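You operate a simulated robot arm through the tools that you are given. There is no shell and no other tool.

You run a simulated robot arm. Do the job below in one go: nothing can be reset, and whatever is moved stays where it is left.

## Task
Scrub the scale off the steel block and grease its plain end.
Fine: put both brushes back; the block goes in the grey parts tray. Set down upright: scrubbing brush, grease brush. A coat counts when it lies all over at full strength: go over it till it gets no stronger. What is to be rubbed or washed off counts as gone when no trace of it is left.

It is judged by the outcome, as a careful person would: the job done as asked, and still so three seconds after it is handed in. It fails if anything else is knocked over, pushed out of place, dropped, spilled or broken.

## Robot
A 7-joint arm with a fingered hand, fixed in place. Base frame: the origin is at the foot of the arm, x ahead of it, y to its left, z up; the work surface is at about z = 750. Lengths are in mm, angles in degrees, forces in N, time in s.
With the tool pointing down near the work surface it reaches from about 220 to 780 mm from the base axis. Its first joint turns from -166.0 to 166.0 degrees. Payload 4 kg.
Tool frame: the origin (TCP) lies between the finger pads and is the grasp point; the fingertips stand 28 mm ahead of it; z points along the fingers, y is the line along which they close. The gripper opens to 168 mm. The gripper's body begins 79 mm behind the TCP. The gripper is a hand of 4 fingers: y runs from the thumb to the fingers, the wrist lies at [0, 0, -249] in the tool frame, and closing takes about 1.5 s.
Orientation is that of the tool frame in the base frame, as a unit quaternion [x, y, z, w]. With the fingers straight down and closing along the base's y, the tool's x points along the base's -x, its y along +y and its z along -z.

## Interface
- The arm moves only by the tool nudge_tool. Its argument "targets" is a list of rows, each an object (a shift or turn left out is 0, a gripper value left out holds the last) with "dr": the turn, a rotation vector about the base's x, y, z in units of 120 degrees (1.0 is 120 degrees), a list of three; "delta_pos": the shift along the base's x, y, z in units of 150 mm (1.0 is 150 mm), a list of three; "grip": the opening, from 0 (shut) to 1 (fully open). In form: [{"dr": [wx, wy, wz], "delta_pos": [tx, ty, tz], "grip": grip}, ...]. A call has 1 to 20 rows; each row is the pose to reach, as a shift and turn from the pose commanded when the call began. A call with a number of a shift or a turn outside -1 to 1 is refused whole. A row lasts 0.2 s, in which the tool goes at most 50 mm and 8.6 degrees; a call with a longer step from one row to the next is refused whole, and so is a gripper value outside its range. A pose out of reach is approached as far as the arm can. The call stops where the force on the tool passes 90 N (or 10 N more than at its start, if that is more) or the arm is blocked; 0.2 s more then pass. Each finger travels about 153 mm/s and halts on what it meets, pressing with about 29 N; the grip force reading is that of the motor and also rises with nothing between the fingers. The clock runs only during rows and for 0.2 s after the last one: add rows that repeat a pose to give the fingers time. The reply holds the time, the measured pose of the TCP, the force on the tool along the base axes, the opening and the grip force, in the units named above and with some noise, with the torque about the TCP (base axes, N m) and any sound that the robot's microphone picked up.
- Cameras (640 x 400 px; columns grow to the right, rows downward): "scene" is fixed at [400.6, 647.6, 1387]; the picture's right is [-1.00, 0.02, 0.00], its down [0.01, 0.86, -0.52] and it looks along [-0.01, -0.52, -0.86] (base axes); focal length 358 px, centre (320, 200). "wrist" rides on the gripper at [60, -60, -110] in the tool frame; the picture's right is [0.71, 0.71, 0.00], its down [-0.56, 0.56, -0.61] and it looks along [-0.43, 0.43, 0.79] (tool axes); focal length 265 px, centre (320, 200). There is no depth. A picture from a camera that has moved, and an enlarged one, comes with that camera's place and axes in the base frame and with its lens.
- capture(camera): a new picture of that camera. No time passes.
- lift_body(by): slides the trunk up (or, below 0, down) by that many mm; the arm rides with it, the base frame stays. It gives what a move gives, with no picture.
- set_grasp(shape): the hand has 4 fingers and takes this shape, open, in about a second: jaw (thumb against the fingers, like two jaws); tri (thumb and two fingers); tip (a fingertip pinch); poke (one finger out to press); point (the index stretched); flat (the hand flat); cup (the hand cupped); fist (a fist). The gripper value then closes the fingers along that shape, each until it touches; the sizes above hold for jaw. It gives what a move gives, with no picture.
- inspect(camera, box): a new picture of the part [left, top, right, bottom] of that camera's present view, enlarged. No time passes.
- hand_in(): hands the job in; it is judged then, once.

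Nothing tells you positions but the pictures and the camera data. Unless the task says otherwise, let go and move clear before handing in.

The tools are called after "Emit:" as a command line: name --argument value ..., lists and objects as JSON in quotes. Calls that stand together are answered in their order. nudge_tool: Moves the arm, as the interface text tells. Its arguments: {"type":"object","properties":{"targets":{"type":"array"}},"required":["targets"]} The other tools are called the same way: lift_body (by) slides the trunk up or down; set_grasp (shape) gives the hand a shape; capture (camera) takes a picture; inspect (camera, box) takes an enlarged picture of a part of a camera's view; hand_in () hands the job in.

At the start:

```text
clock: 0.0
eef_pos: [334.4, 363.5, 1059.8]
tcp_rot: [0.0, 1.0, 0.0, 0.0]
force: [0.0, 0.6, 0.1]
wrist_torque: [0.02, -0.03, 0.01]
width: 168.1
grip_force: 0.0
shape: jaw
trunk travel left (down, up): [-525.0, 65.0]
```

scene: 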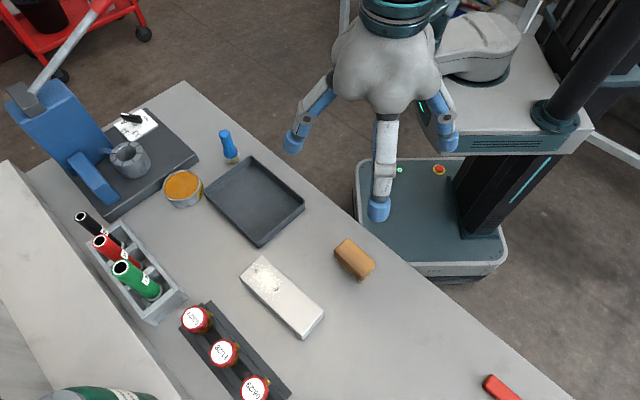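
wrist: 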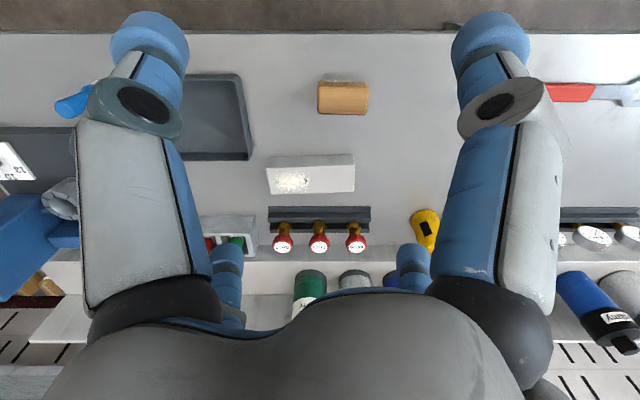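

I see the bench with a steel block (whitish scale on one end), a wooden scrubbing brush, a blue-handled brush (probably the grease brush), a grey tray and an orange-filled tin. I'll take enlarged pictures before moving anything.

Emit:
inspect --camera "scene" --box '[200, 220, 400, 345]'

Emit:
inspect --camera "scene" --box '[150, 110, 310, 210]'

Emit:
inspect --camera "wrist" --box '[180, 60, 440, 260]'

Emit:
inspect --camera "scene" --box '[0, 60, 200, 340]'

```text
3.20 times, centred on (300, 282) of scene
camera zoom: at [400.6, 647.6, 1387.0], right [-1.0, 0.02, 0.0], down [0.01, 0.86, -0.52], along [-0.01, -0.52, -0.86], focal length 1147 px, centre (384, -64)
```

zoom: 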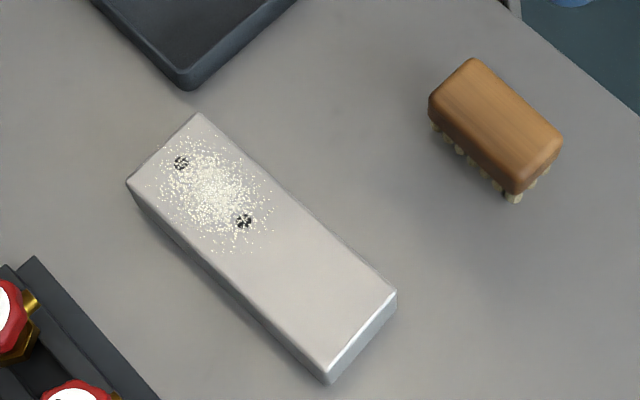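

```text
4.00 times, centred on (230, 160) of scene
camera zoom: at [400.6, 647.6, 1387.0], right [-1.0, 0.02, 0.0], down [0.01, 0.86, -0.52], along [-0.01, -0.52, -0.86], focal length 1434 px, centre (680, 360)
```

zoom: 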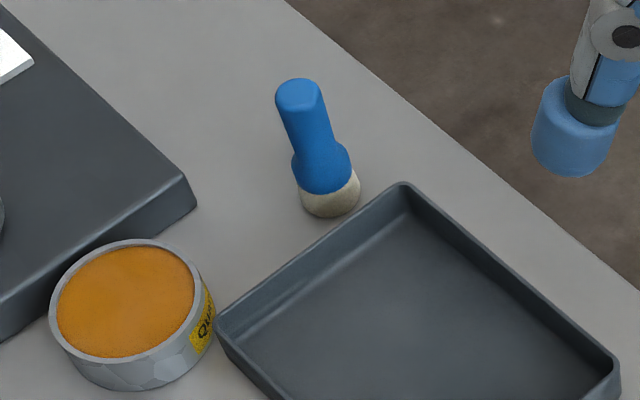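

```text
2.00 times, centred on (310, 160) of wrist
camera zoom: at [273.4, 303.4, 1170.5], right [-0.71, 0.71, 0.0], down [0.56, 0.56, 0.61], along [0.43, 0.43, -0.79], focal length 531 px, centre (340, 280)
```

zoom: 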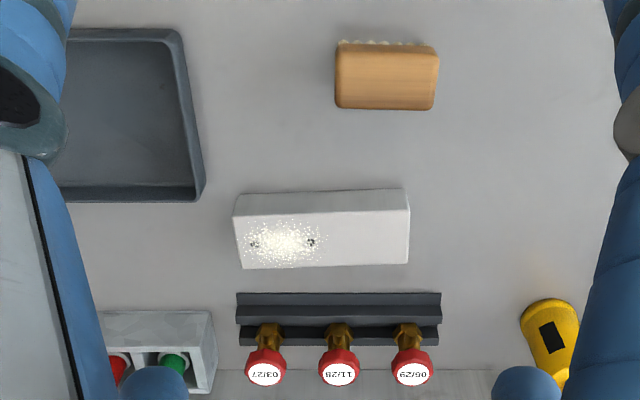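

```text
1.43 times, centred on (100, 200) of scene
camera zoom: at [400.6, 647.6, 1387.0], right [-1.0, 0.02, 0.0], down [0.01, 0.86, -0.52], along [-0.01, -0.52, -0.86], focal length 512 px, centre (634, 200)
```

zoom: 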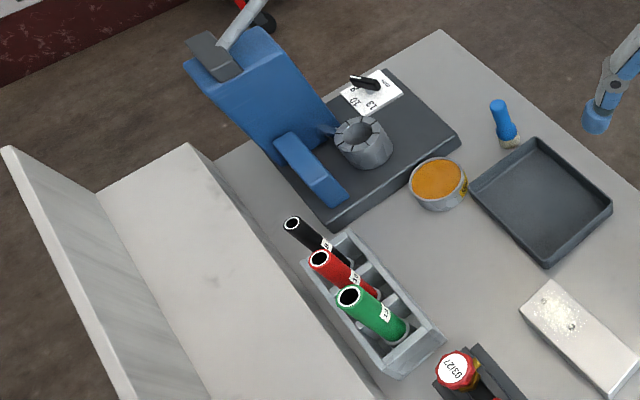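

The bench appears to be turned about 45° to the base frame. By my reckoning the block is near (462, 467), the scrub brush near (334, 412), the tray near (523, 270), the grease brush near (585, 158) and the tin near (668, 243). I'll look closer at the hand and the surfaces.

Emit:
inspect --camera "scene" --box '[270, 0, 480, 230]'

Emit:
inspect --camera "scene" --box '[230, 245, 330, 345]'

Emit:
inspect --camera "scene" --box '[325, 230, 385, 290]'

Emit:
inspect --camera "scene" --box '[200, 150, 310, 255]'

Emit:
inspect --camera "scene" --box '[155, 120, 255, 215]'

```text
1.74 times, centred on (375, 115) of scene
camera zoom: at [400.6, 647.6, 1387.0], right [-1.0, 0.02, 0.0], down [0.01, 0.86, -0.52], along [-0.01, -0.52, -0.86], focal length 623 px, centre (224, 348)
```

zoom: 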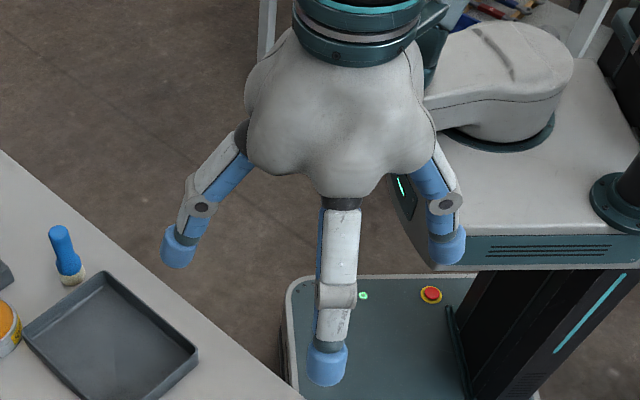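

```text
4.00 times, centred on (280, 295) of scene
camera zoom: at [400.6, 647.6, 1387.0], right [-1.0, 0.02, 0.0], down [0.01, 0.86, -0.52], along [-0.01, -0.52, -0.86], focal length 1434 px, centre (480, -180)
```

zoom: 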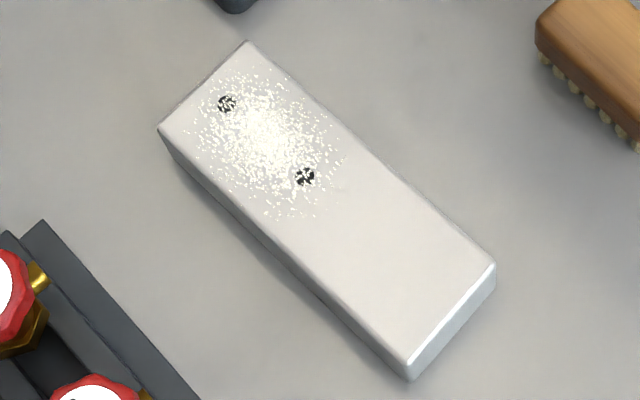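

```text
6.67 times, centred on (355, 260) of scene
camera zoom: at [400.6, 647.6, 1387.0], right [-1.0, 0.02, 0.0], down [0.01, 0.86, -0.52], along [-0.01, -0.52, -0.86], focal length 2389 px, centre (87, -200)
```

zoom: 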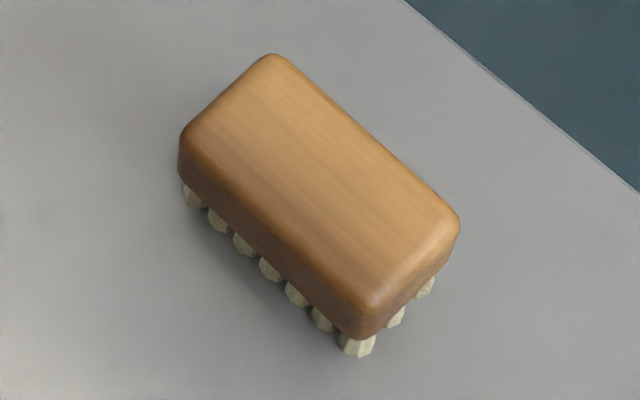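

```text
3.81 times, centred on (255, 202) of scene
camera zoom: at [400.6, 647.6, 1387.0], right [-1.0, 0.02, 0.0], down [0.01, 0.86, -0.52], along [-0.01, -0.52, -0.86], focal length 1365 px, centre (568, 190)
```

zoom: 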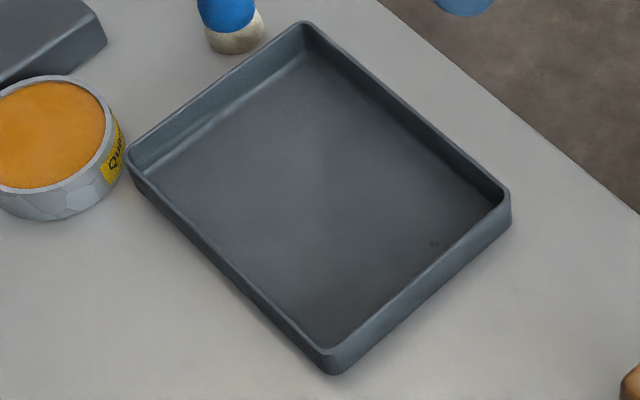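

```text
4.21 times, centred on (205, 168) of scene
camera zoom: at [400.6, 647.6, 1387.0], right [-1.0, 0.02, 0.0], down [0.01, 0.86, -0.52], along [-0.01, -0.52, -0.86], focal length 1509 px, centre (804, 337)
```

zoom: 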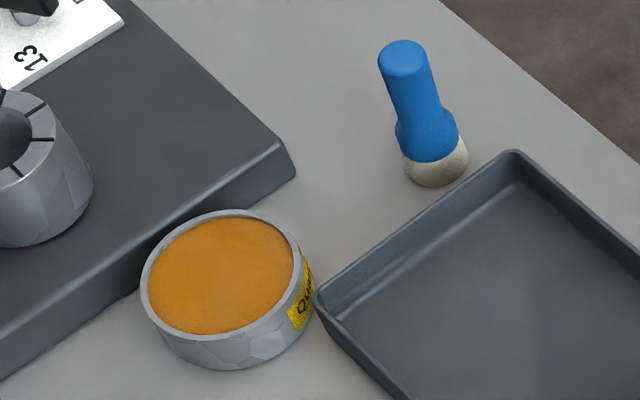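

The hand shows four fingers in a cross. Before touching anything I'll test in free air how it closes in the jaw shape.

Emit:
nudge_tool --targets '[{"grip": 0.3}, {"grip": 0.3}, {"grip": 0.3}, {"grip": 0.3}, {"grip": 0.3}, {"grip": 0.3}]'

Emit:
inspect --camera "scene" --box '[270, 0, 480, 230]'

Emit:
capture --camera "wrist"

```text
clock: 1.4
eef_pos: [333.9, 363.6, 1060.8]
tcp_rot: [0.0, 1.0, 0.0, 0.0]
force: [0.0, -0.2, -0.7]
wrist_torque: [0.02, 0.0, 0.0]
width: 50.8
grip_force: 0.1
shape: jaw
trunk travel left (down, up): [-525.0, 65.0]
```

```text
1.74 times, centred on (375, 115) of scene
camera zoom: at [400.6, 647.6, 1387.0], right [-1.0, 0.02, 0.0], down [0.01, 0.86, -0.52], along [-0.01, -0.52, -0.86], focal length 623 px, centre (224, 348)
```

zoom: 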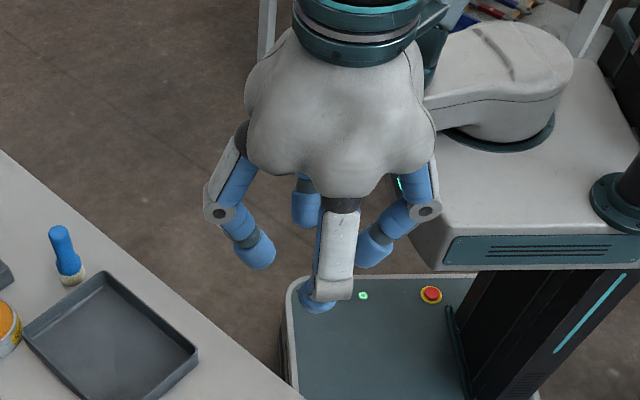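

```text
taken
camera wrist: at [273.4, 303.4, 1170.5], right [-0.71, 0.71, 0.0], down [0.56, 0.56, 0.61], along [0.43, 0.43, -0.79], focal length 265 px, centre (320, 200)
```

wrist: 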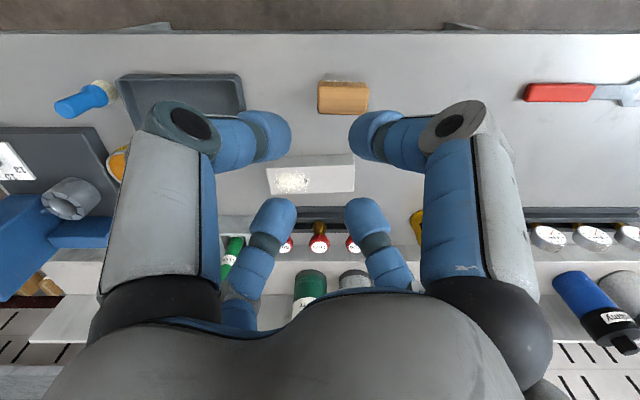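

The jaw shape closes all four fingers from four sides. I'll check the tip and tri shapes in the air as well.

Emit:
set_grasp --shape "tip"

Emit:
inspect --camera "scene" --box '[270, 0, 480, 230]'

Emit:
capture --camera "wrist"

Emit:
nudge_tool --targets '[{"grip": 0.3}, {"grip": 0.3}, {"grip": 0.3}, {"grip": 0.3}, {"grip": 0.3}, {"grip": 0.3}]'

Emit:
inspect --camera "scene" --box '[270, 0, 480, 230]'

Emit:
capture --camera "wrist"

```text
clock: 2.3
eef_pos: [333.7, 362.6, 1060.6]
tcp_rot: [0.0, 1.0, 0.0, 0.0]
force: [-0.3, -0.9, 0.1]
wrist_torque: [-0.03, 0.05, -0.02]
width: 167.8
grip_force: 0.0
shape: tip
trunk travel left (down, up): [-525.0, 65.0]
```

```text
1.74 times, centred on (375, 115) of scene
camera zoom: at [400.6, 647.6, 1387.0], right [-1.0, 0.02, 0.0], down [0.01, 0.86, -0.52], along [-0.01, -0.52, -0.86], focal length 623 px, centre (224, 348)
```

zoom: 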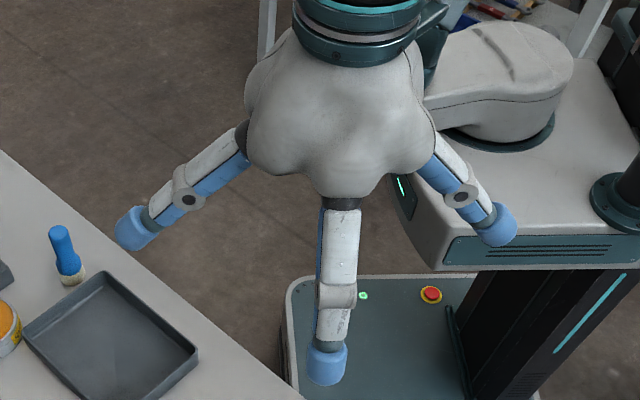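

```text
taken
camera wrist: at [273.4, 303.4, 1170.5], right [-0.71, 0.71, 0.0], down [0.56, 0.56, 0.61], along [0.43, 0.43, -0.79], focal length 265 px, centre (320, 200)
```

wrist: 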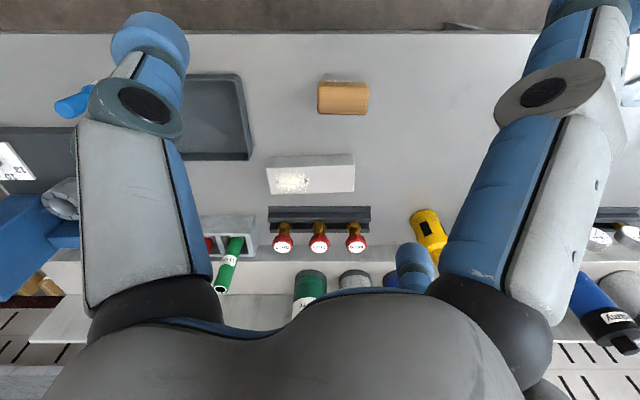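

```text
clock: 3.7
eef_pos: [333.0, 363.8, 1061.2]
tcp_rot: [0.0, 1.0, 0.0, 0.0]
force: [-0.2, 0.6, 0.0]
wrist_torque: [-0.05, 0.0, -0.02]
width: 50.9
grip_force: 0.0
shape: tip
trunk travel left (down, up): [-525.0, 65.0]
```

```text
1.74 times, centred on (375, 115) of scene
camera zoom: at [400.6, 647.6, 1387.0], right [-1.0, 0.02, 0.0], down [0.01, 0.86, -0.52], along [-0.01, -0.52, -0.86], focal length 623 px, centre (224, 348)
```

zoom: 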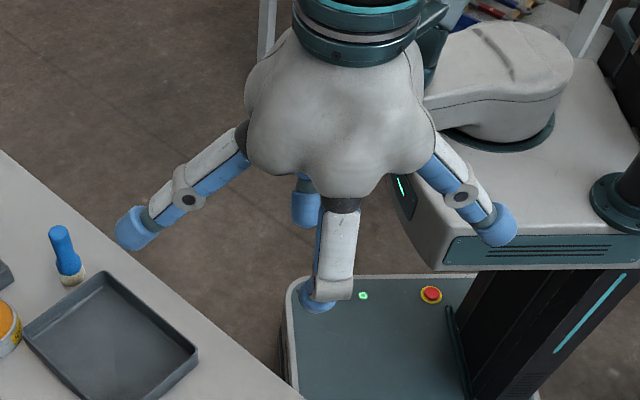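

```text
taken
camera wrist: at [273.4, 303.4, 1170.5], right [-0.71, 0.71, 0.0], down [0.56, 0.56, 0.61], along [0.43, 0.43, -0.79], focal length 265 px, centre (320, 200)
```

wrist: 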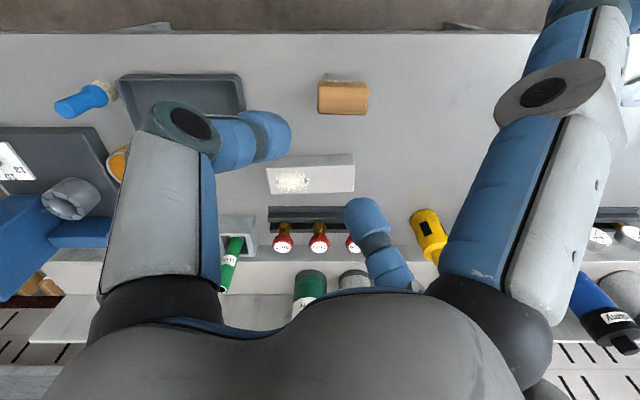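

In the tip shape only the thumb and the opposing finger close, and the side fingers splay out. Now I'll measure the block, brush and tray from the wrist camera for triangulation.

Emit:
inspect --camera "wrist" --box '[305, 65, 385, 115]'

Emit:
inspect --camera "wrist" --box '[250, 140, 370, 215]'

Emit:
inspect --camera "wrist" --box '[40, 60, 260, 200]'

```text
8.00 times, centred on (345, 90) of wrist
camera zoom: at [273.4, 303.4, 1170.5], right [-0.71, 0.71, 0.0], down [0.56, 0.56, 0.61], along [0.43, 0.43, -0.79], focal length 2123 px, centre (120, 1080)
```

zoom: 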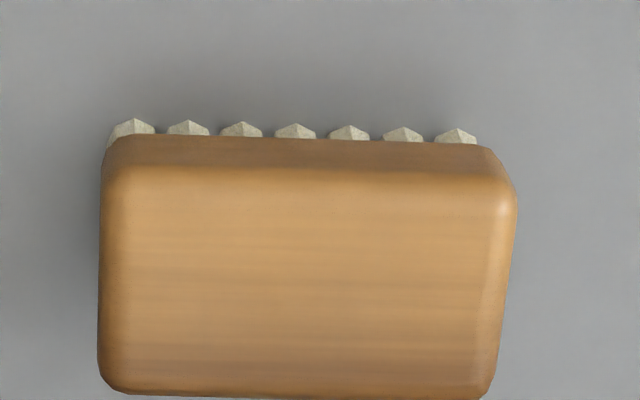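

```text
5.33 times, centred on (310, 178) of wrist
camera zoom: at [273.4, 303.4, 1170.5], right [-0.71, 0.71, 0.0], down [0.56, 0.56, 0.61], along [0.43, 0.43, -0.79], focal length 1416 px, centre (373, 320)
```

zoom: 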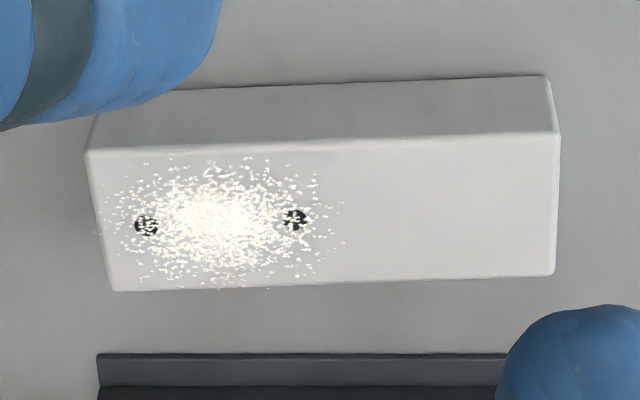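

```text
2.86 times, centred on (150, 130) of wrist
camera zoom: at [273.4, 303.4, 1170.5], right [-0.71, 0.71, 0.0], down [0.56, 0.56, 0.61], along [0.43, 0.43, -0.79], focal length 758 px, centre (806, 400)
```

zoom: 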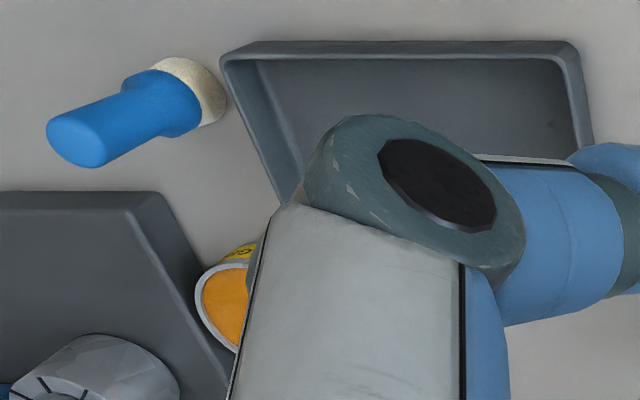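

The block comes out around (464, 472), top near z 786, long axis about 137°. The scrub brush is near (332, 408). Next I'll move up and over toward the tray for a clear view of the tray, grease brush and tin.

Emit:
set_grasp --shape "jaw"

Emit:
nudge_tool --targets '[{"delta_pos": [0.15, -0.2, -0.0]}, {"delta_pos": [0.3, -0.4, -0.0]}, {"delta_pos": [0.45, -0.6, -0.1]}, {"delta_pos": [0.6, -0.8, -0.2]}, {"delta_pos": [0.77, -0.99, -0.3]}, {"delta_pos": [0.77, -0.99, -0.3]}]'

Emit:
capture --camera "wrist"

Emit:
capture --camera "scene"

```text
clock: 4.6
eef_pos: [333.6, 364.5, 1060.8]
tcp_rot: [0.001, 1.0, 0.0, 0.0]
force: [-1.0, -0.1, -0.2]
wrist_torque: [0.0, 0.0, -0.01]
width: 168.0
grip_force: 0.0
shape: jaw
trunk travel left (down, up): [-525.0, 65.0]
```

```text
clock: 6.0
eef_pos: [450.4, 214.2, 1015.1]
tcp_rot: [0.0, 1.0, 0.0, 0.0]
force: [0.1, 0.3, 0.2]
wrist_torque: [0.01, -0.01, 0.0]
width: 168.1
grip_force: 0.2
shape: jaw
trunk travel left (down, up): [-525.0, 65.0]
```

```text
taken
camera wrist: at [390.2, 154.1, 1124.0], right [-0.71, 0.71, 0.0], down [0.56, 0.56, 0.61], along [0.43, 0.43, -0.79], focal length 265 px, centre (320, 200)
```

wrist: 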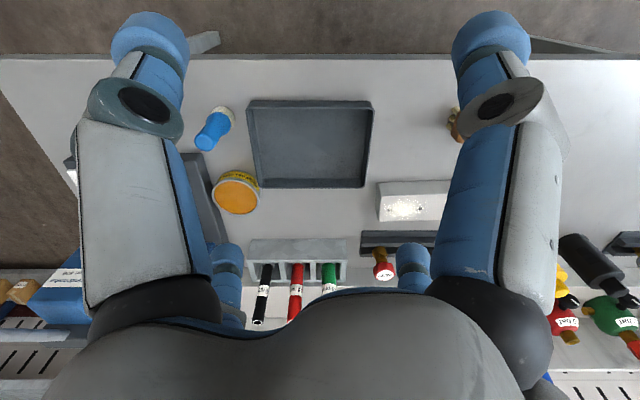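

```text
taken
```

scene: 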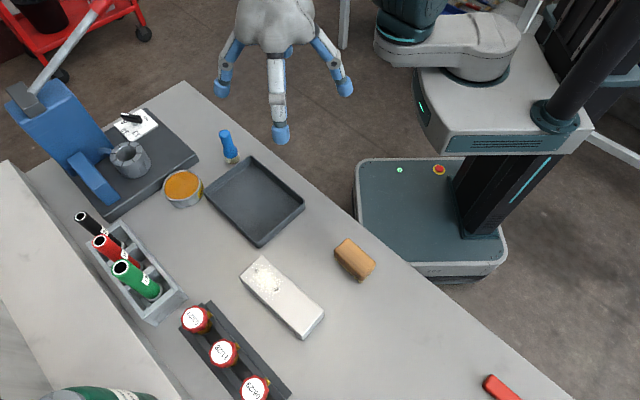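

Emit:
inspect --camera "wrist" --box '[235, 85, 395, 200]'

Emit:
inspect --camera "wrist" --box '[180, 90, 280, 225]'

Emit:
inspect --camera "wrist" --box '[190, 100, 240, 155]'

```text
3.48 times, centred on (315, 142) of wrist
camera zoom: at [390.2, 154.1, 1124.0], right [-0.71, 0.71, 0.0], down [0.56, 0.56, 0.61], along [0.43, 0.43, -0.79], focal length 923 px, centre (337, 400)
```

zoom: 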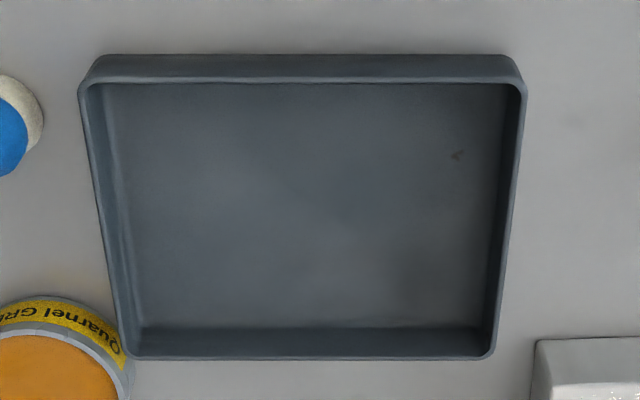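

```text
2.96 times, centred on (230, 158) of wrist
camera zoom: at [390.2, 154.1, 1124.0], right [-0.71, 0.71, 0.0], down [0.56, 0.56, 0.61], along [0.43, 0.43, -0.79], focal length 786 px, centre (587, 326)
```

zoom: 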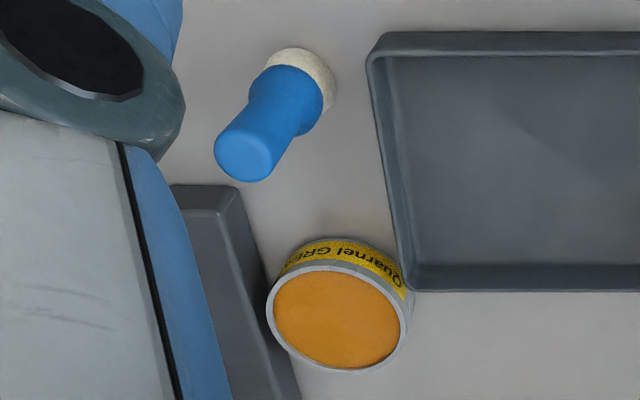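

```text
7.27 times, centred on (215, 128) of wrist
camera zoom: at [390.2, 154.1, 1124.0], right [-0.71, 0.71, 0.0], down [0.56, 0.56, 0.61], along [0.43, 0.43, -0.79], focal length 1930 px, centre (1084, 727)
```

zoom: 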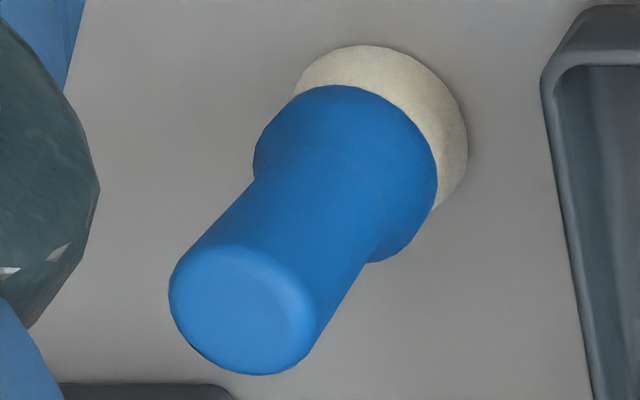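

The tin reads "Quarnel GRE(ase)", so it is the grease. The tray interior is about 162 × 123 mm and square to the bench; I put its centre near (526, 273), the grease brush at (586, 155), top z 833, and the tin at (676, 243). Now I'll head to the scrubbing brush, turning the hand to line up with it.

Emit:
nudge_tool --targets '[{"dr": [0, 0, -0.065], "delta_pos": [-0.11, 0.165, 0]}, {"dr": [0, 0, -0.13], "delta_pos": [-0.22, 0.33, 0]}, {"dr": [0, 0, -0.195], "delta_pos": [-0.33, 0.495, 0]}, {"dr": [0, 0, -0.26], "delta_pos": [-0.44, 0.66, 0]}, {"dr": [0, 0, -0.325], "delta_pos": [-0.55, 0.825, 0]}, {"dr": [0, 0, -0.3883], "delta_pos": [-0.66, 0.99, 0]}, {"dr": [0, 0, -0.3883], "delta_pos": [-0.66, 0.99, 0]}]'

Emit:
nudge_tool --targets '[{"delta_pos": [-0.06, 0.15, -0.2], "grip": 0.8}, {"delta_pos": [-0.13, 0.3, -0.5], "grip": 0.6}, {"delta_pos": [-0.13, 0.3, -0.8], "grip": 0.6}, {"delta_pos": [-0.13, 0.3, -0.8], "grip": 0.6}]'

Emit:
capture --camera "wrist"

Emit:
capture --camera "scene"

```text
clock: 7.6
eef_pos: [348.6, 362.3, 1015.0]
tcp_rot: [0.396, 0.918, 0.0, 0.0]
force: [0.5, 0.3, -0.9]
wrist_torque: [-0.03, 0.0, -0.03]
width: 168.2
grip_force: 0.1
shape: jaw
trunk travel left (down, up): [-525.0, 65.0]
```

```text
refused: row 2 steps farther than a row can; nothing moved
```

```text
taken
camera wrist: at [264.3, 365.6, 1125.0], right [0.03, 1.0, 0.0], down [0.79, -0.02, 0.61], along [0.61, -0.02, -0.79], focal length 265 px, centre (320, 200)
```

wrist: 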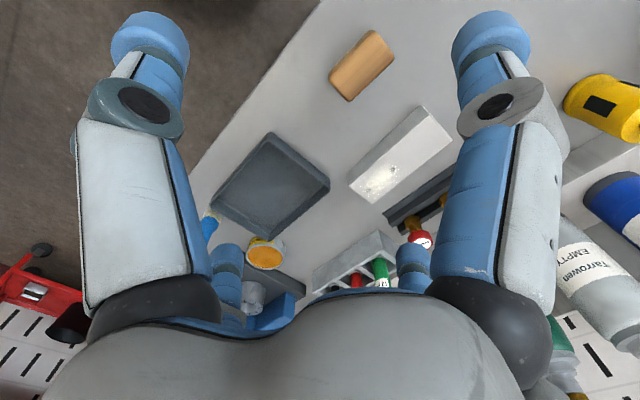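

```text
taken
```

scene: 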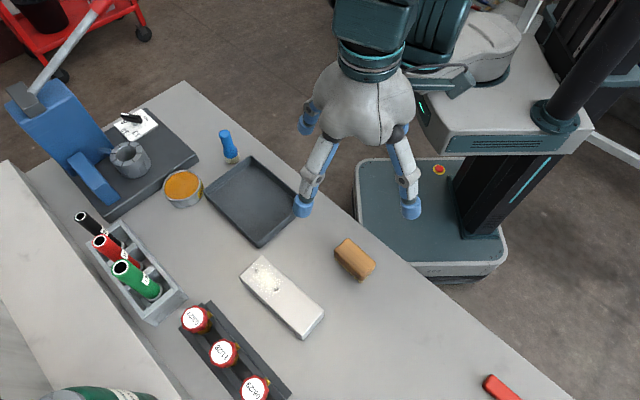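

Emit:
inspect --camera "wrist" --box '[320, 20, 410, 110]'

Emit:
nudge_tool --targets '[{"delta_pos": [-0.06, 0.15, -0.2], "grip": 0.8}, {"delta_pos": [-0.115, 0.295, -0.4], "grip": 0.6}, {"delta_pos": [-0.115, 0.295, -0.65], "grip": 0.6}, {"delta_pos": [-0.115, 0.295, -0.8], "grip": 0.6}, {"delta_pos": [-0.115, 0.295, -0.8], "grip": 0.6}]'

Emit:
capture --camera "wrist"

Emit:
inspect --camera "scene" --box '[280, 100, 440, 300]'

```text
4.44 times, centred on (365, 65) of wrist
camera zoom: at [264.3, 365.6, 1125.0], right [0.03, 1.0, 0.0], down [0.79, -0.02, 0.61], along [0.61, -0.02, -0.79], focal length 1180 px, centre (120, 800)
```

zoom: 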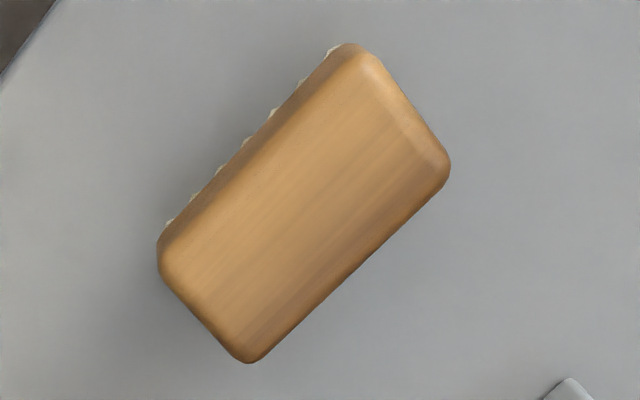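

```text
clock: 8.8
eef_pos: [331.8, 407.1, 894.7]
tcp_rot: [0.396, 0.918, 0.0, 0.0]
force: [0.1, -0.4, 0.5]
wrist_torque: [0.01, -0.01, -0.02]
width: 101.3
grip_force: 0.2
shape: jaw
trunk travel left (down, up): [-525.0, 65.0]
```

```text
taken
camera wrist: at [245.9, 409.6, 1004.2], right [0.03, 1.0, 0.0], down [0.79, -0.02, 0.61], along [0.61, -0.02, -0.79], focal length 265 px, centre (320, 200)
```

wrist: 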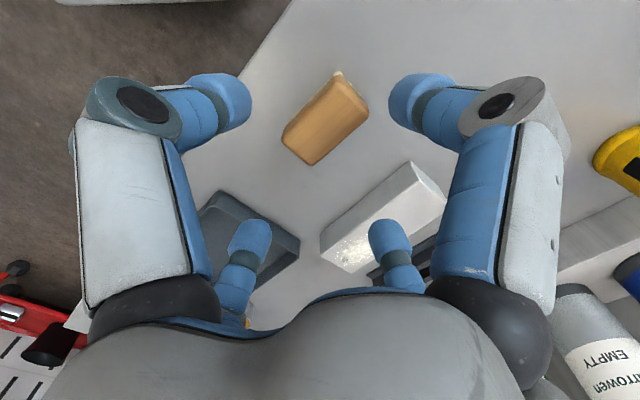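

```text
2.00 times, centred on (360, 200) of scene
camera zoom: at [400.6, 647.6, 1387.0], right [-1.0, 0.02, 0.0], down [0.01, 0.86, -0.52], along [-0.01, -0.52, -0.86], focal length 717 px, centre (240, 200)
```

zoom: 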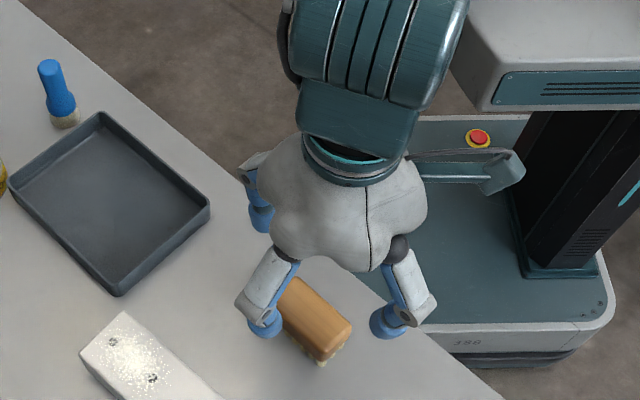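

Emit:
inspect --camera "wrist" --box '[265, 60, 385, 175]'

```text
3.48 times, centred on (325, 118) of wrist
camera zoom: at [245.9, 409.6, 1004.2], right [0.03, 1.0, 0.0], down [0.79, -0.02, 0.61], along [0.61, -0.02, -0.79], focal length 923 px, centre (303, 487)
```

zoom: 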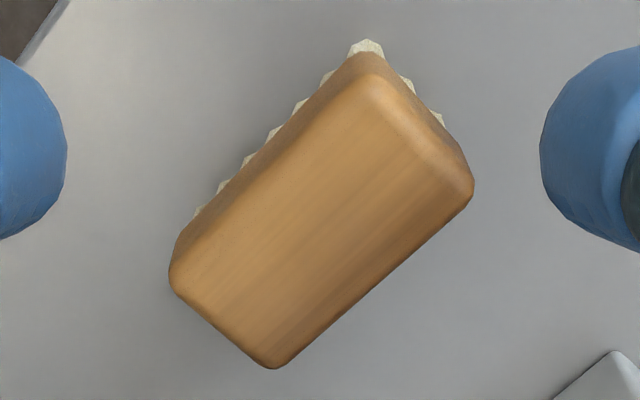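

The brush top is at z ≈ 796 and its centre is about (331, 408). I'm right above it, so I'll descend with the fingers around the wood and close.

Emit:
nudge_tool --targets '[{"delta_pos": [0, 0.005, -0.25], "grip": 0.6}, {"delta_pos": [0, 0.005, -0.5], "grip": 0.6}, {"delta_pos": [0, 0.005, -0.69], "grip": 0.6}, {"delta_pos": [0, 0.005, -0.69], "grip": 0.6}]'

Emit:
inspect --camera "scene" --box '[280, 160, 440, 320]'

Emit:
capture --camera "wrist"

```text
clock: 9.8
eef_pos: [329.7, 407.0, 789.8]
tcp_rot: [0.395, 0.919, 0.0, 0.0]
force: [-0.2, 0.7, 0.8]
wrist_torque: [-0.01, -0.01, 0.01]
width: 101.1
grip_force: 0.0
shape: jaw
trunk travel left (down, up): [-525.0, 65.0]
```

```text
2.50 times, centred on (360, 240) of scene
camera zoom: at [400.6, 647.6, 1387.0], right [-1.0, 0.02, 0.0], down [0.01, 0.86, -0.52], along [-0.01, -0.52, -0.86], focal length 896 px, centre (220, 100)
```

zoom: 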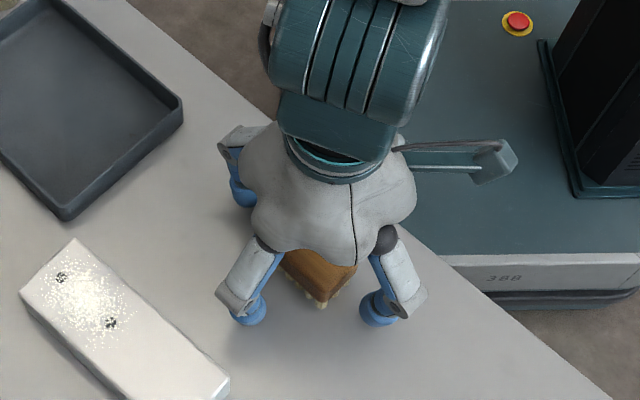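

```text
taken
camera wrist: at [245.4, 409.7, 899.8], right [0.03, 1.0, 0.0], down [0.79, -0.02, 0.61], along [0.61, -0.02, -0.79], focal length 265 px, centre (320, 200)
```

wrist: 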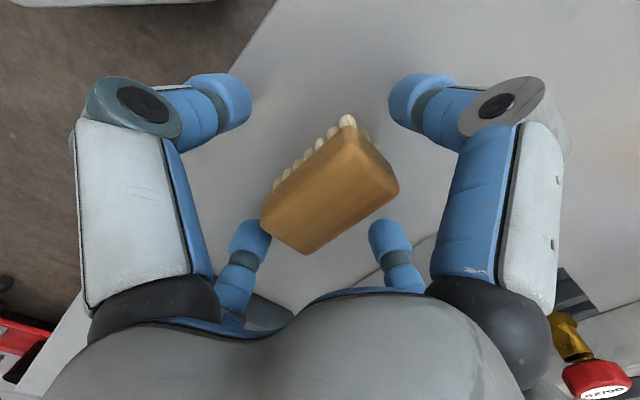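

The fingers straddle the brush on all four sides. Closing now.

Emit:
nudge_tool --targets '[{"grip": 0.4}, {"grip": 0.2}, {"grip": 0.0}, {"grip": 0.0}, {"grip": 0.0}, {"grip": 0.0}, {"grip": 0.0}]'

Emit:
capture --camera "wrist"

Emit:
inspect --camera "scene" --box '[280, 160, 440, 320]'

```text
clock: 11.4
eef_pos: [330.3, 405.8, 789.5]
tcp_rot: [0.396, 0.918, 0.0, -0.001]
force: [-0.8, -0.3, 0.9]
wrist_torque: [0.03, 0.0, 0.05]
width: 41.2
grip_force: 29.0
shape: jaw
trunk travel left (down, up): [-525.0, 65.0]
```

```text
taken
camera wrist: at [245.3, 409.7, 900.1], right [0.03, 1.0, 0.0], down [0.79, -0.02, 0.61], along [0.61, -0.02, -0.79], focal length 265 px, centre (320, 200)
```

wrist: 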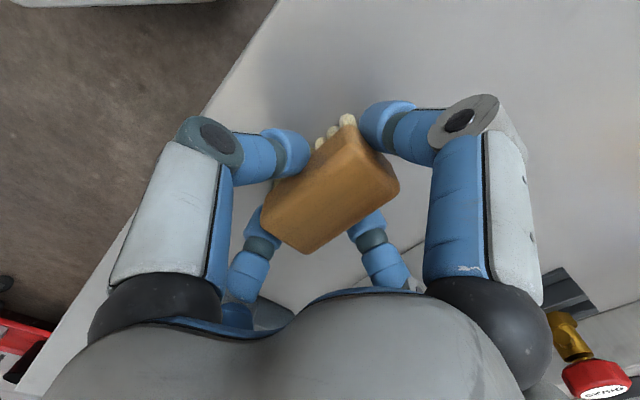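

```text
2.50 times, centred on (360, 240) of scene
camera zoom: at [400.6, 647.6, 1387.0], right [-1.0, 0.02, 0.0], down [0.01, 0.86, -0.52], along [-0.01, -0.52, -0.86], focal length 896 px, centre (220, 100)
```

zoom: 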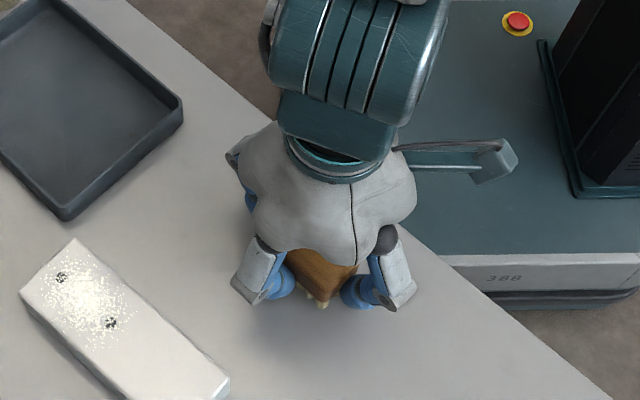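

The brush is gripped (41 mm, 29 N). I'll lift it straight up and carry it over the scaled end of the block.

Emit:
nudge_tool --targets '[{"delta_pos": [0, 0, 0.15], "grip": 0}, {"delta_pos": [0, 0, 0.35], "grip": 0}, {"delta_pos": [0, 0, 0.55], "grip": 0}, {"dr": [0, 0, 0.01], "delta_pos": [0.25, 0.066, 0.55], "grip": 0}, {"dr": [0, 0, 0.02], "delta_pos": [0.5, 0.13, 0.55], "grip": 0}, {"dr": [0, 0, 0.0325], "delta_pos": [0.75, 0.196, 0.5], "grip": 0}, {"dr": [0, 0, 0.0325], "delta_pos": [0.98, 0.263, 0.4], "grip": 0}, {"dr": [0, 0, 0.0325], "delta_pos": [0.98, 0.263, 0.4], "grip": 0}]'

Emit:
capture --camera "wrist"

Emit:
inspect --camera "scene" --box '[180, 130, 380, 345]'

```text
clock: 13.2
eef_pos: [477.4, 449.5, 849.7]
tcp_rot: [0.365, 0.931, 0.0, 0.0]
force: [0.1, 0.3, -0.8]
wrist_torque: [0.02, 0.01, 0.03]
width: 41.3
grip_force: 28.8
shape: jaw
trunk travel left (down, up): [-525.0, 65.0]
```

```text
taken
camera wrist: at [393.5, 444.9, 958.9], right [-0.04, 1.0, 0.0], down [0.79, 0.03, 0.61], along [0.61, 0.03, -0.79], focal length 265 px, centre (320, 200)
```

wrist: 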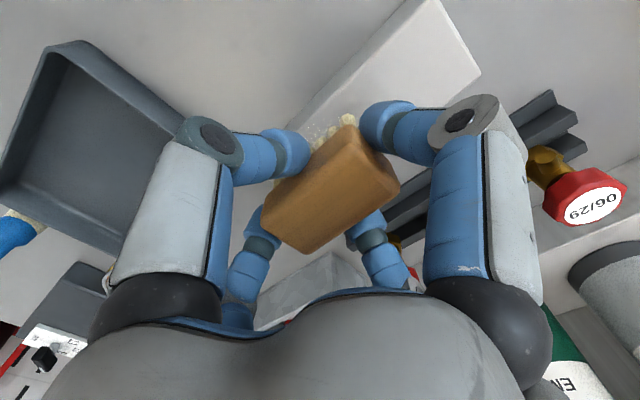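

```text
1.86 times, centred on (280, 238) of scene
camera zoom: at [400.6, 647.6, 1387.0], right [-1.0, 0.02, 0.0], down [0.01, 0.86, -0.52], along [-0.01, -0.52, -0.86], focal length 667 px, centre (394, 130)
```

zoom: 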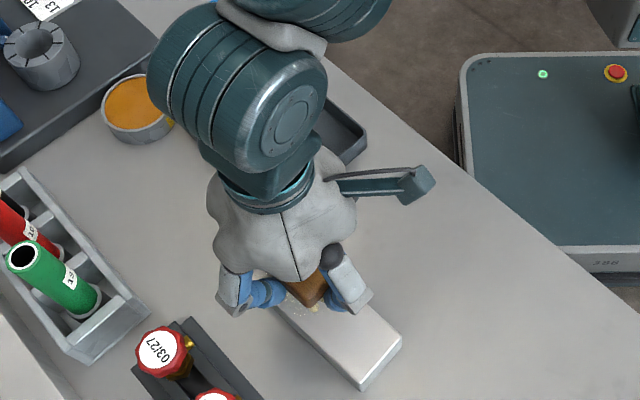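

The brush hangs over the block. I'll move to the middle of the scaled end and come down gently, watching the force.

Emit:
nudge_tool --targets '[{"delta_pos": [0.09, -0.0107, 0], "grip": 0}, {"delta_pos": [0.09, -0.0107, -0.08], "grip": 0}, {"delta_pos": [0.09, -0.0107, -0.14], "grip": 0}, {"delta_pos": [0.09, -0.0107, -0.155], "grip": 0}]'

```text
clock: 14.2
eef_pos: [492.8, 447.5, 830.0]
tcp_rot: [0.365, 0.931, 0.001, 0.0]
force: [-1.1, -1.1, 10.0]
wrist_torque: [0.09, 0.01, 0.05]
width: 41.7
grip_force: 29.2
shape: jaw
trunk travel left (down, up): [-525.0, 65.0]
```

Contact at about 10 N. I'll press a few mm more and make a first set of strokes, then check that the block stayed put and the scale is coming off.

Emit:
nudge_tool --targets '[{"delta_pos": [0, 0, -0.02], "grip": 0}, {"delta_pos": [-0.0588, 0.0543, -0.02], "grip": 0}, {"delta_pos": [0.0588, -0.0543, -0.02], "grip": 0}, {"delta_pos": [-0.0588, 0.0543, -0.02], "grip": 0}, {"delta_pos": [0.0588, -0.0543, -0.02], "grip": 0}, {"delta_pos": [0, 0, -0.02], "grip": 0}]'

Emit:
inspect --camera "scene" --box '[180, 130, 380, 345]'

Emit:
capture --camera "wrist"

```text
clock: 15.6
eef_pos: [493.2, 444.1, 827.9]
tcp_rot: [0.365, 0.931, 0.002, 0.001]
force: [-2.5, 2.8, 34.5]
wrist_torque: [0.21, 0.0, 0.39]
width: 42.6
grip_force: 29.3
shape: jaw
trunk travel left (down, up): [-525.0, 65.0]
```

```text
1.86 times, centred on (280, 238) of scene
camera zoom: at [400.6, 647.6, 1387.0], right [-1.0, 0.02, 0.0], down [0.01, 0.86, -0.52], along [-0.01, -0.52, -0.86], focal length 667 px, centre (394, 130)
```

zoom: 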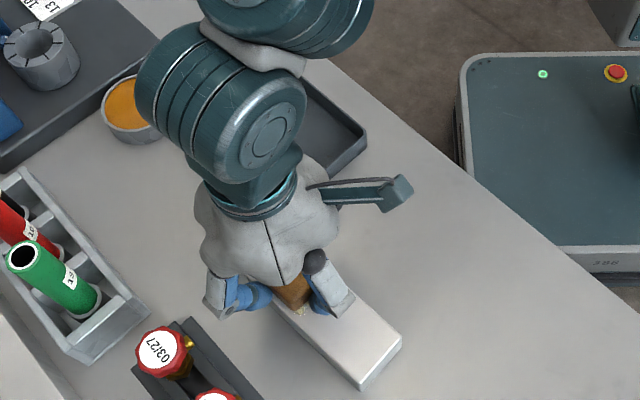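

```text
taken
camera wrist: at [408.0, 441.1, 938.0], right [-0.04, 1.0, 0.0], down [0.79, 0.03, 0.62], along [0.62, 0.03, -0.79], focal length 265 px, centre (320, 200)
```

wrist: 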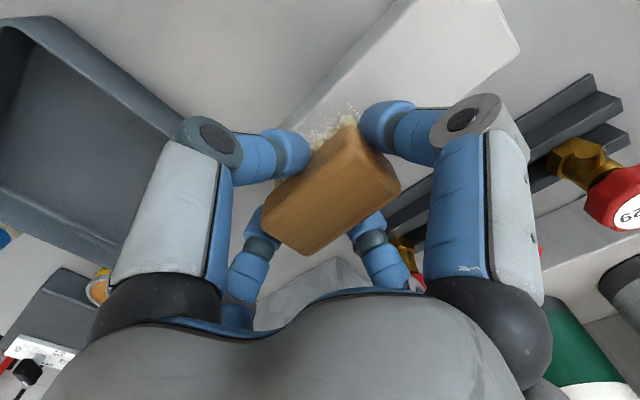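

The force rose to 34 N, so I'll ease up a little and scrub the whole scaled half with overlapping strokes.

Emit:
nudge_tool --targets '[{"delta_pos": [0, 0, 0.01], "grip": 0}, {"delta_pos": [-0.0882, 0.0814, 0.01], "grip": 0}, {"delta_pos": [0.0882, -0.0814, 0.01], "grip": 0}, {"delta_pos": [-0.052, 0.1206, 0.01], "grip": 0}, {"delta_pos": [0.1244, -0.0422, 0.01], "grip": 0}, {"delta_pos": [-0.043, 0.1304, 0.01], "grip": 0}, {"delta_pos": [0.1334, -0.0324, 0.01], "grip": 0}, {"delta_pos": [-0.0882, 0.0814, 0.01], "grip": 0}, {"delta_pos": [0.0882, -0.0814, 0.01], "grip": 0}, {"delta_pos": [-0.1244, 0.0422, 0.01], "grip": 0}, {"delta_pos": [0.052, -0.1206, 0.01], "grip": 0}, {"delta_pos": [-0.1334, 0.0324, 0.01], "grip": 0}, {"delta_pos": [0.043, -0.1304, 0.01], "grip": 0}, {"delta_pos": [-0.0882, 0.0814, 0.01], "grip": 0}, {"delta_pos": [0.0882, -0.0814, 0.01], "grip": 0}, {"delta_pos": [0, 0, 0.01], "grip": 0}]'

Emit:
nudge_tool --targets '[{"delta_pos": [0, 0, 0.1], "grip": 0}, {"delta_pos": [0, 0, 0.25], "grip": 0}, {"delta_pos": [-0.15, -0.163, 0.3], "grip": 0}, {"delta_pos": [-0.3, -0.326, 0.3], "grip": 0}, {"delta_pos": [-0.45, -0.489, 0.3], "grip": 0}, {"delta_pos": [-0.45, -0.489, 0.3], "grip": 0}]'

Emit:
inspect --camera "scene" --box '[230, 245, 330, 345]'

Emit:
capture --camera "wrist"

```text
clock: 19.0
eef_pos: [494.8, 442.6, 828.2]
tcp_rot: [0.368, 0.93, 0.001, 0.0]
force: [5.9, -4.0, 21.3]
wrist_torque: [0.0, -0.22, -0.08]
width: 43.2
grip_force: 29.0
shape: jaw
trunk travel left (down, up): [-525.0, 65.0]
```

```text
clock: 20.4
eef_pos: [425.1, 374.2, 871.8]
tcp_rot: [0.364, 0.931, 0.0, 0.0]
force: [0.4, -0.9, -1.3]
wrist_torque: [-0.05, 0.03, 0.02]
width: 43.3
grip_force: 29.0
shape: jaw
trunk travel left (down, up): [-525.0, 65.0]
```

```text
4.00 times, centred on (280, 295) of scene
camera zoom: at [400.6, 647.6, 1387.0], right [-1.0, 0.02, 0.0], down [0.01, 0.86, -0.52], along [-0.01, -0.52, -0.86], focal length 1434 px, centre (480, -180)
```

zoom: 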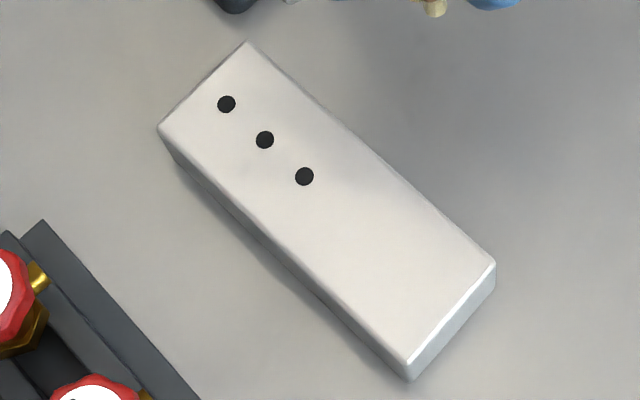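

```text
taken
camera wrist: at [340.5, 371.4, 982.1], right [-0.04, 1.0, 0.0], down [0.79, 0.03, 0.61], along [0.61, 0.02, -0.79], focal length 265 px, centre (320, 200)
```

wrist: 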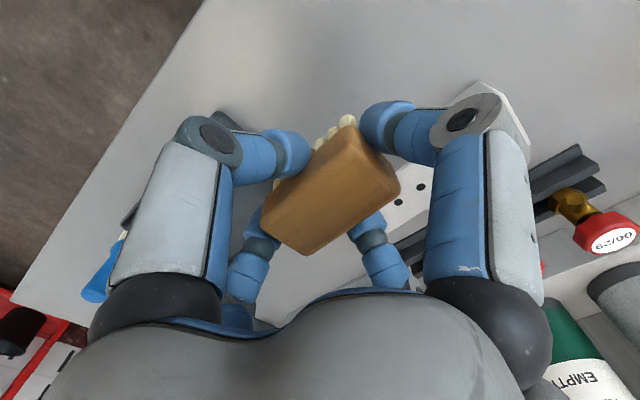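

The scale looks gone and three holes show, with the block unmoved. I'll check at high magnification for any trace.

Emit:
inspect --camera "scene" --box '[238, 252, 288, 302]'

Emit:
inspect --camera "scene" --box '[265, 280, 325, 340]'

Emit:
inspect --camera "scene" --box '[240, 130, 400, 260]'

```text
8.00 times, centred on (263, 277) of scene
camera zoom: at [400.6, 647.6, 1387.0], right [-1.0, 0.02, 0.0], down [0.01, 0.86, -0.52], along [-0.01, -0.52, -0.86], focal length 2867 px, centre (776, -416)
```

zoom: 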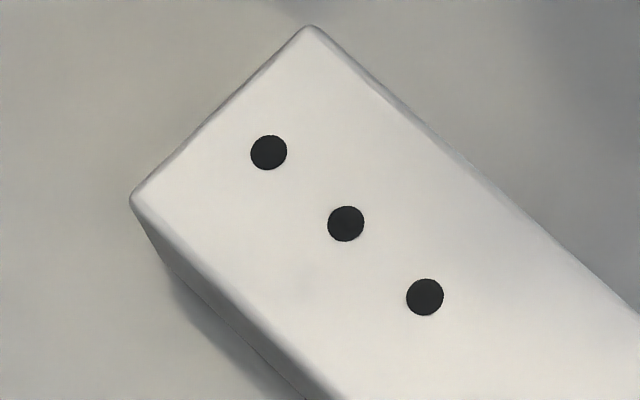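

```text
6.67 times, centred on (295, 310) of scene
camera zoom: at [400.6, 647.6, 1387.0], right [-1.0, 0.02, 0.0], down [0.01, 0.86, -0.52], along [-0.01, -0.52, -0.86], focal length 2389 px, centre (487, -533)
```

zoom: 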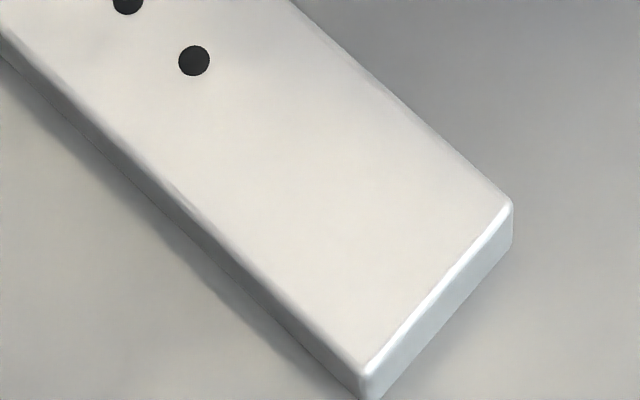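

```text
3.08 times, centred on (320, 195) of scene
camera zoom: at [400.6, 647.6, 1387.0], right [-1.0, 0.02, 0.0], down [0.01, 0.86, -0.52], along [-0.01, -0.52, -0.86], focal length 1103 px, centre (320, 215)
```

zoom: 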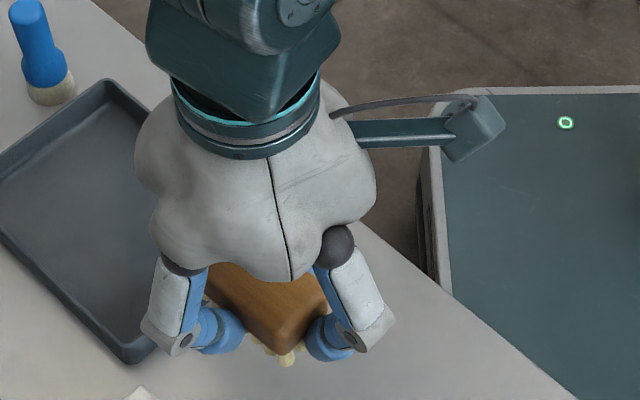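

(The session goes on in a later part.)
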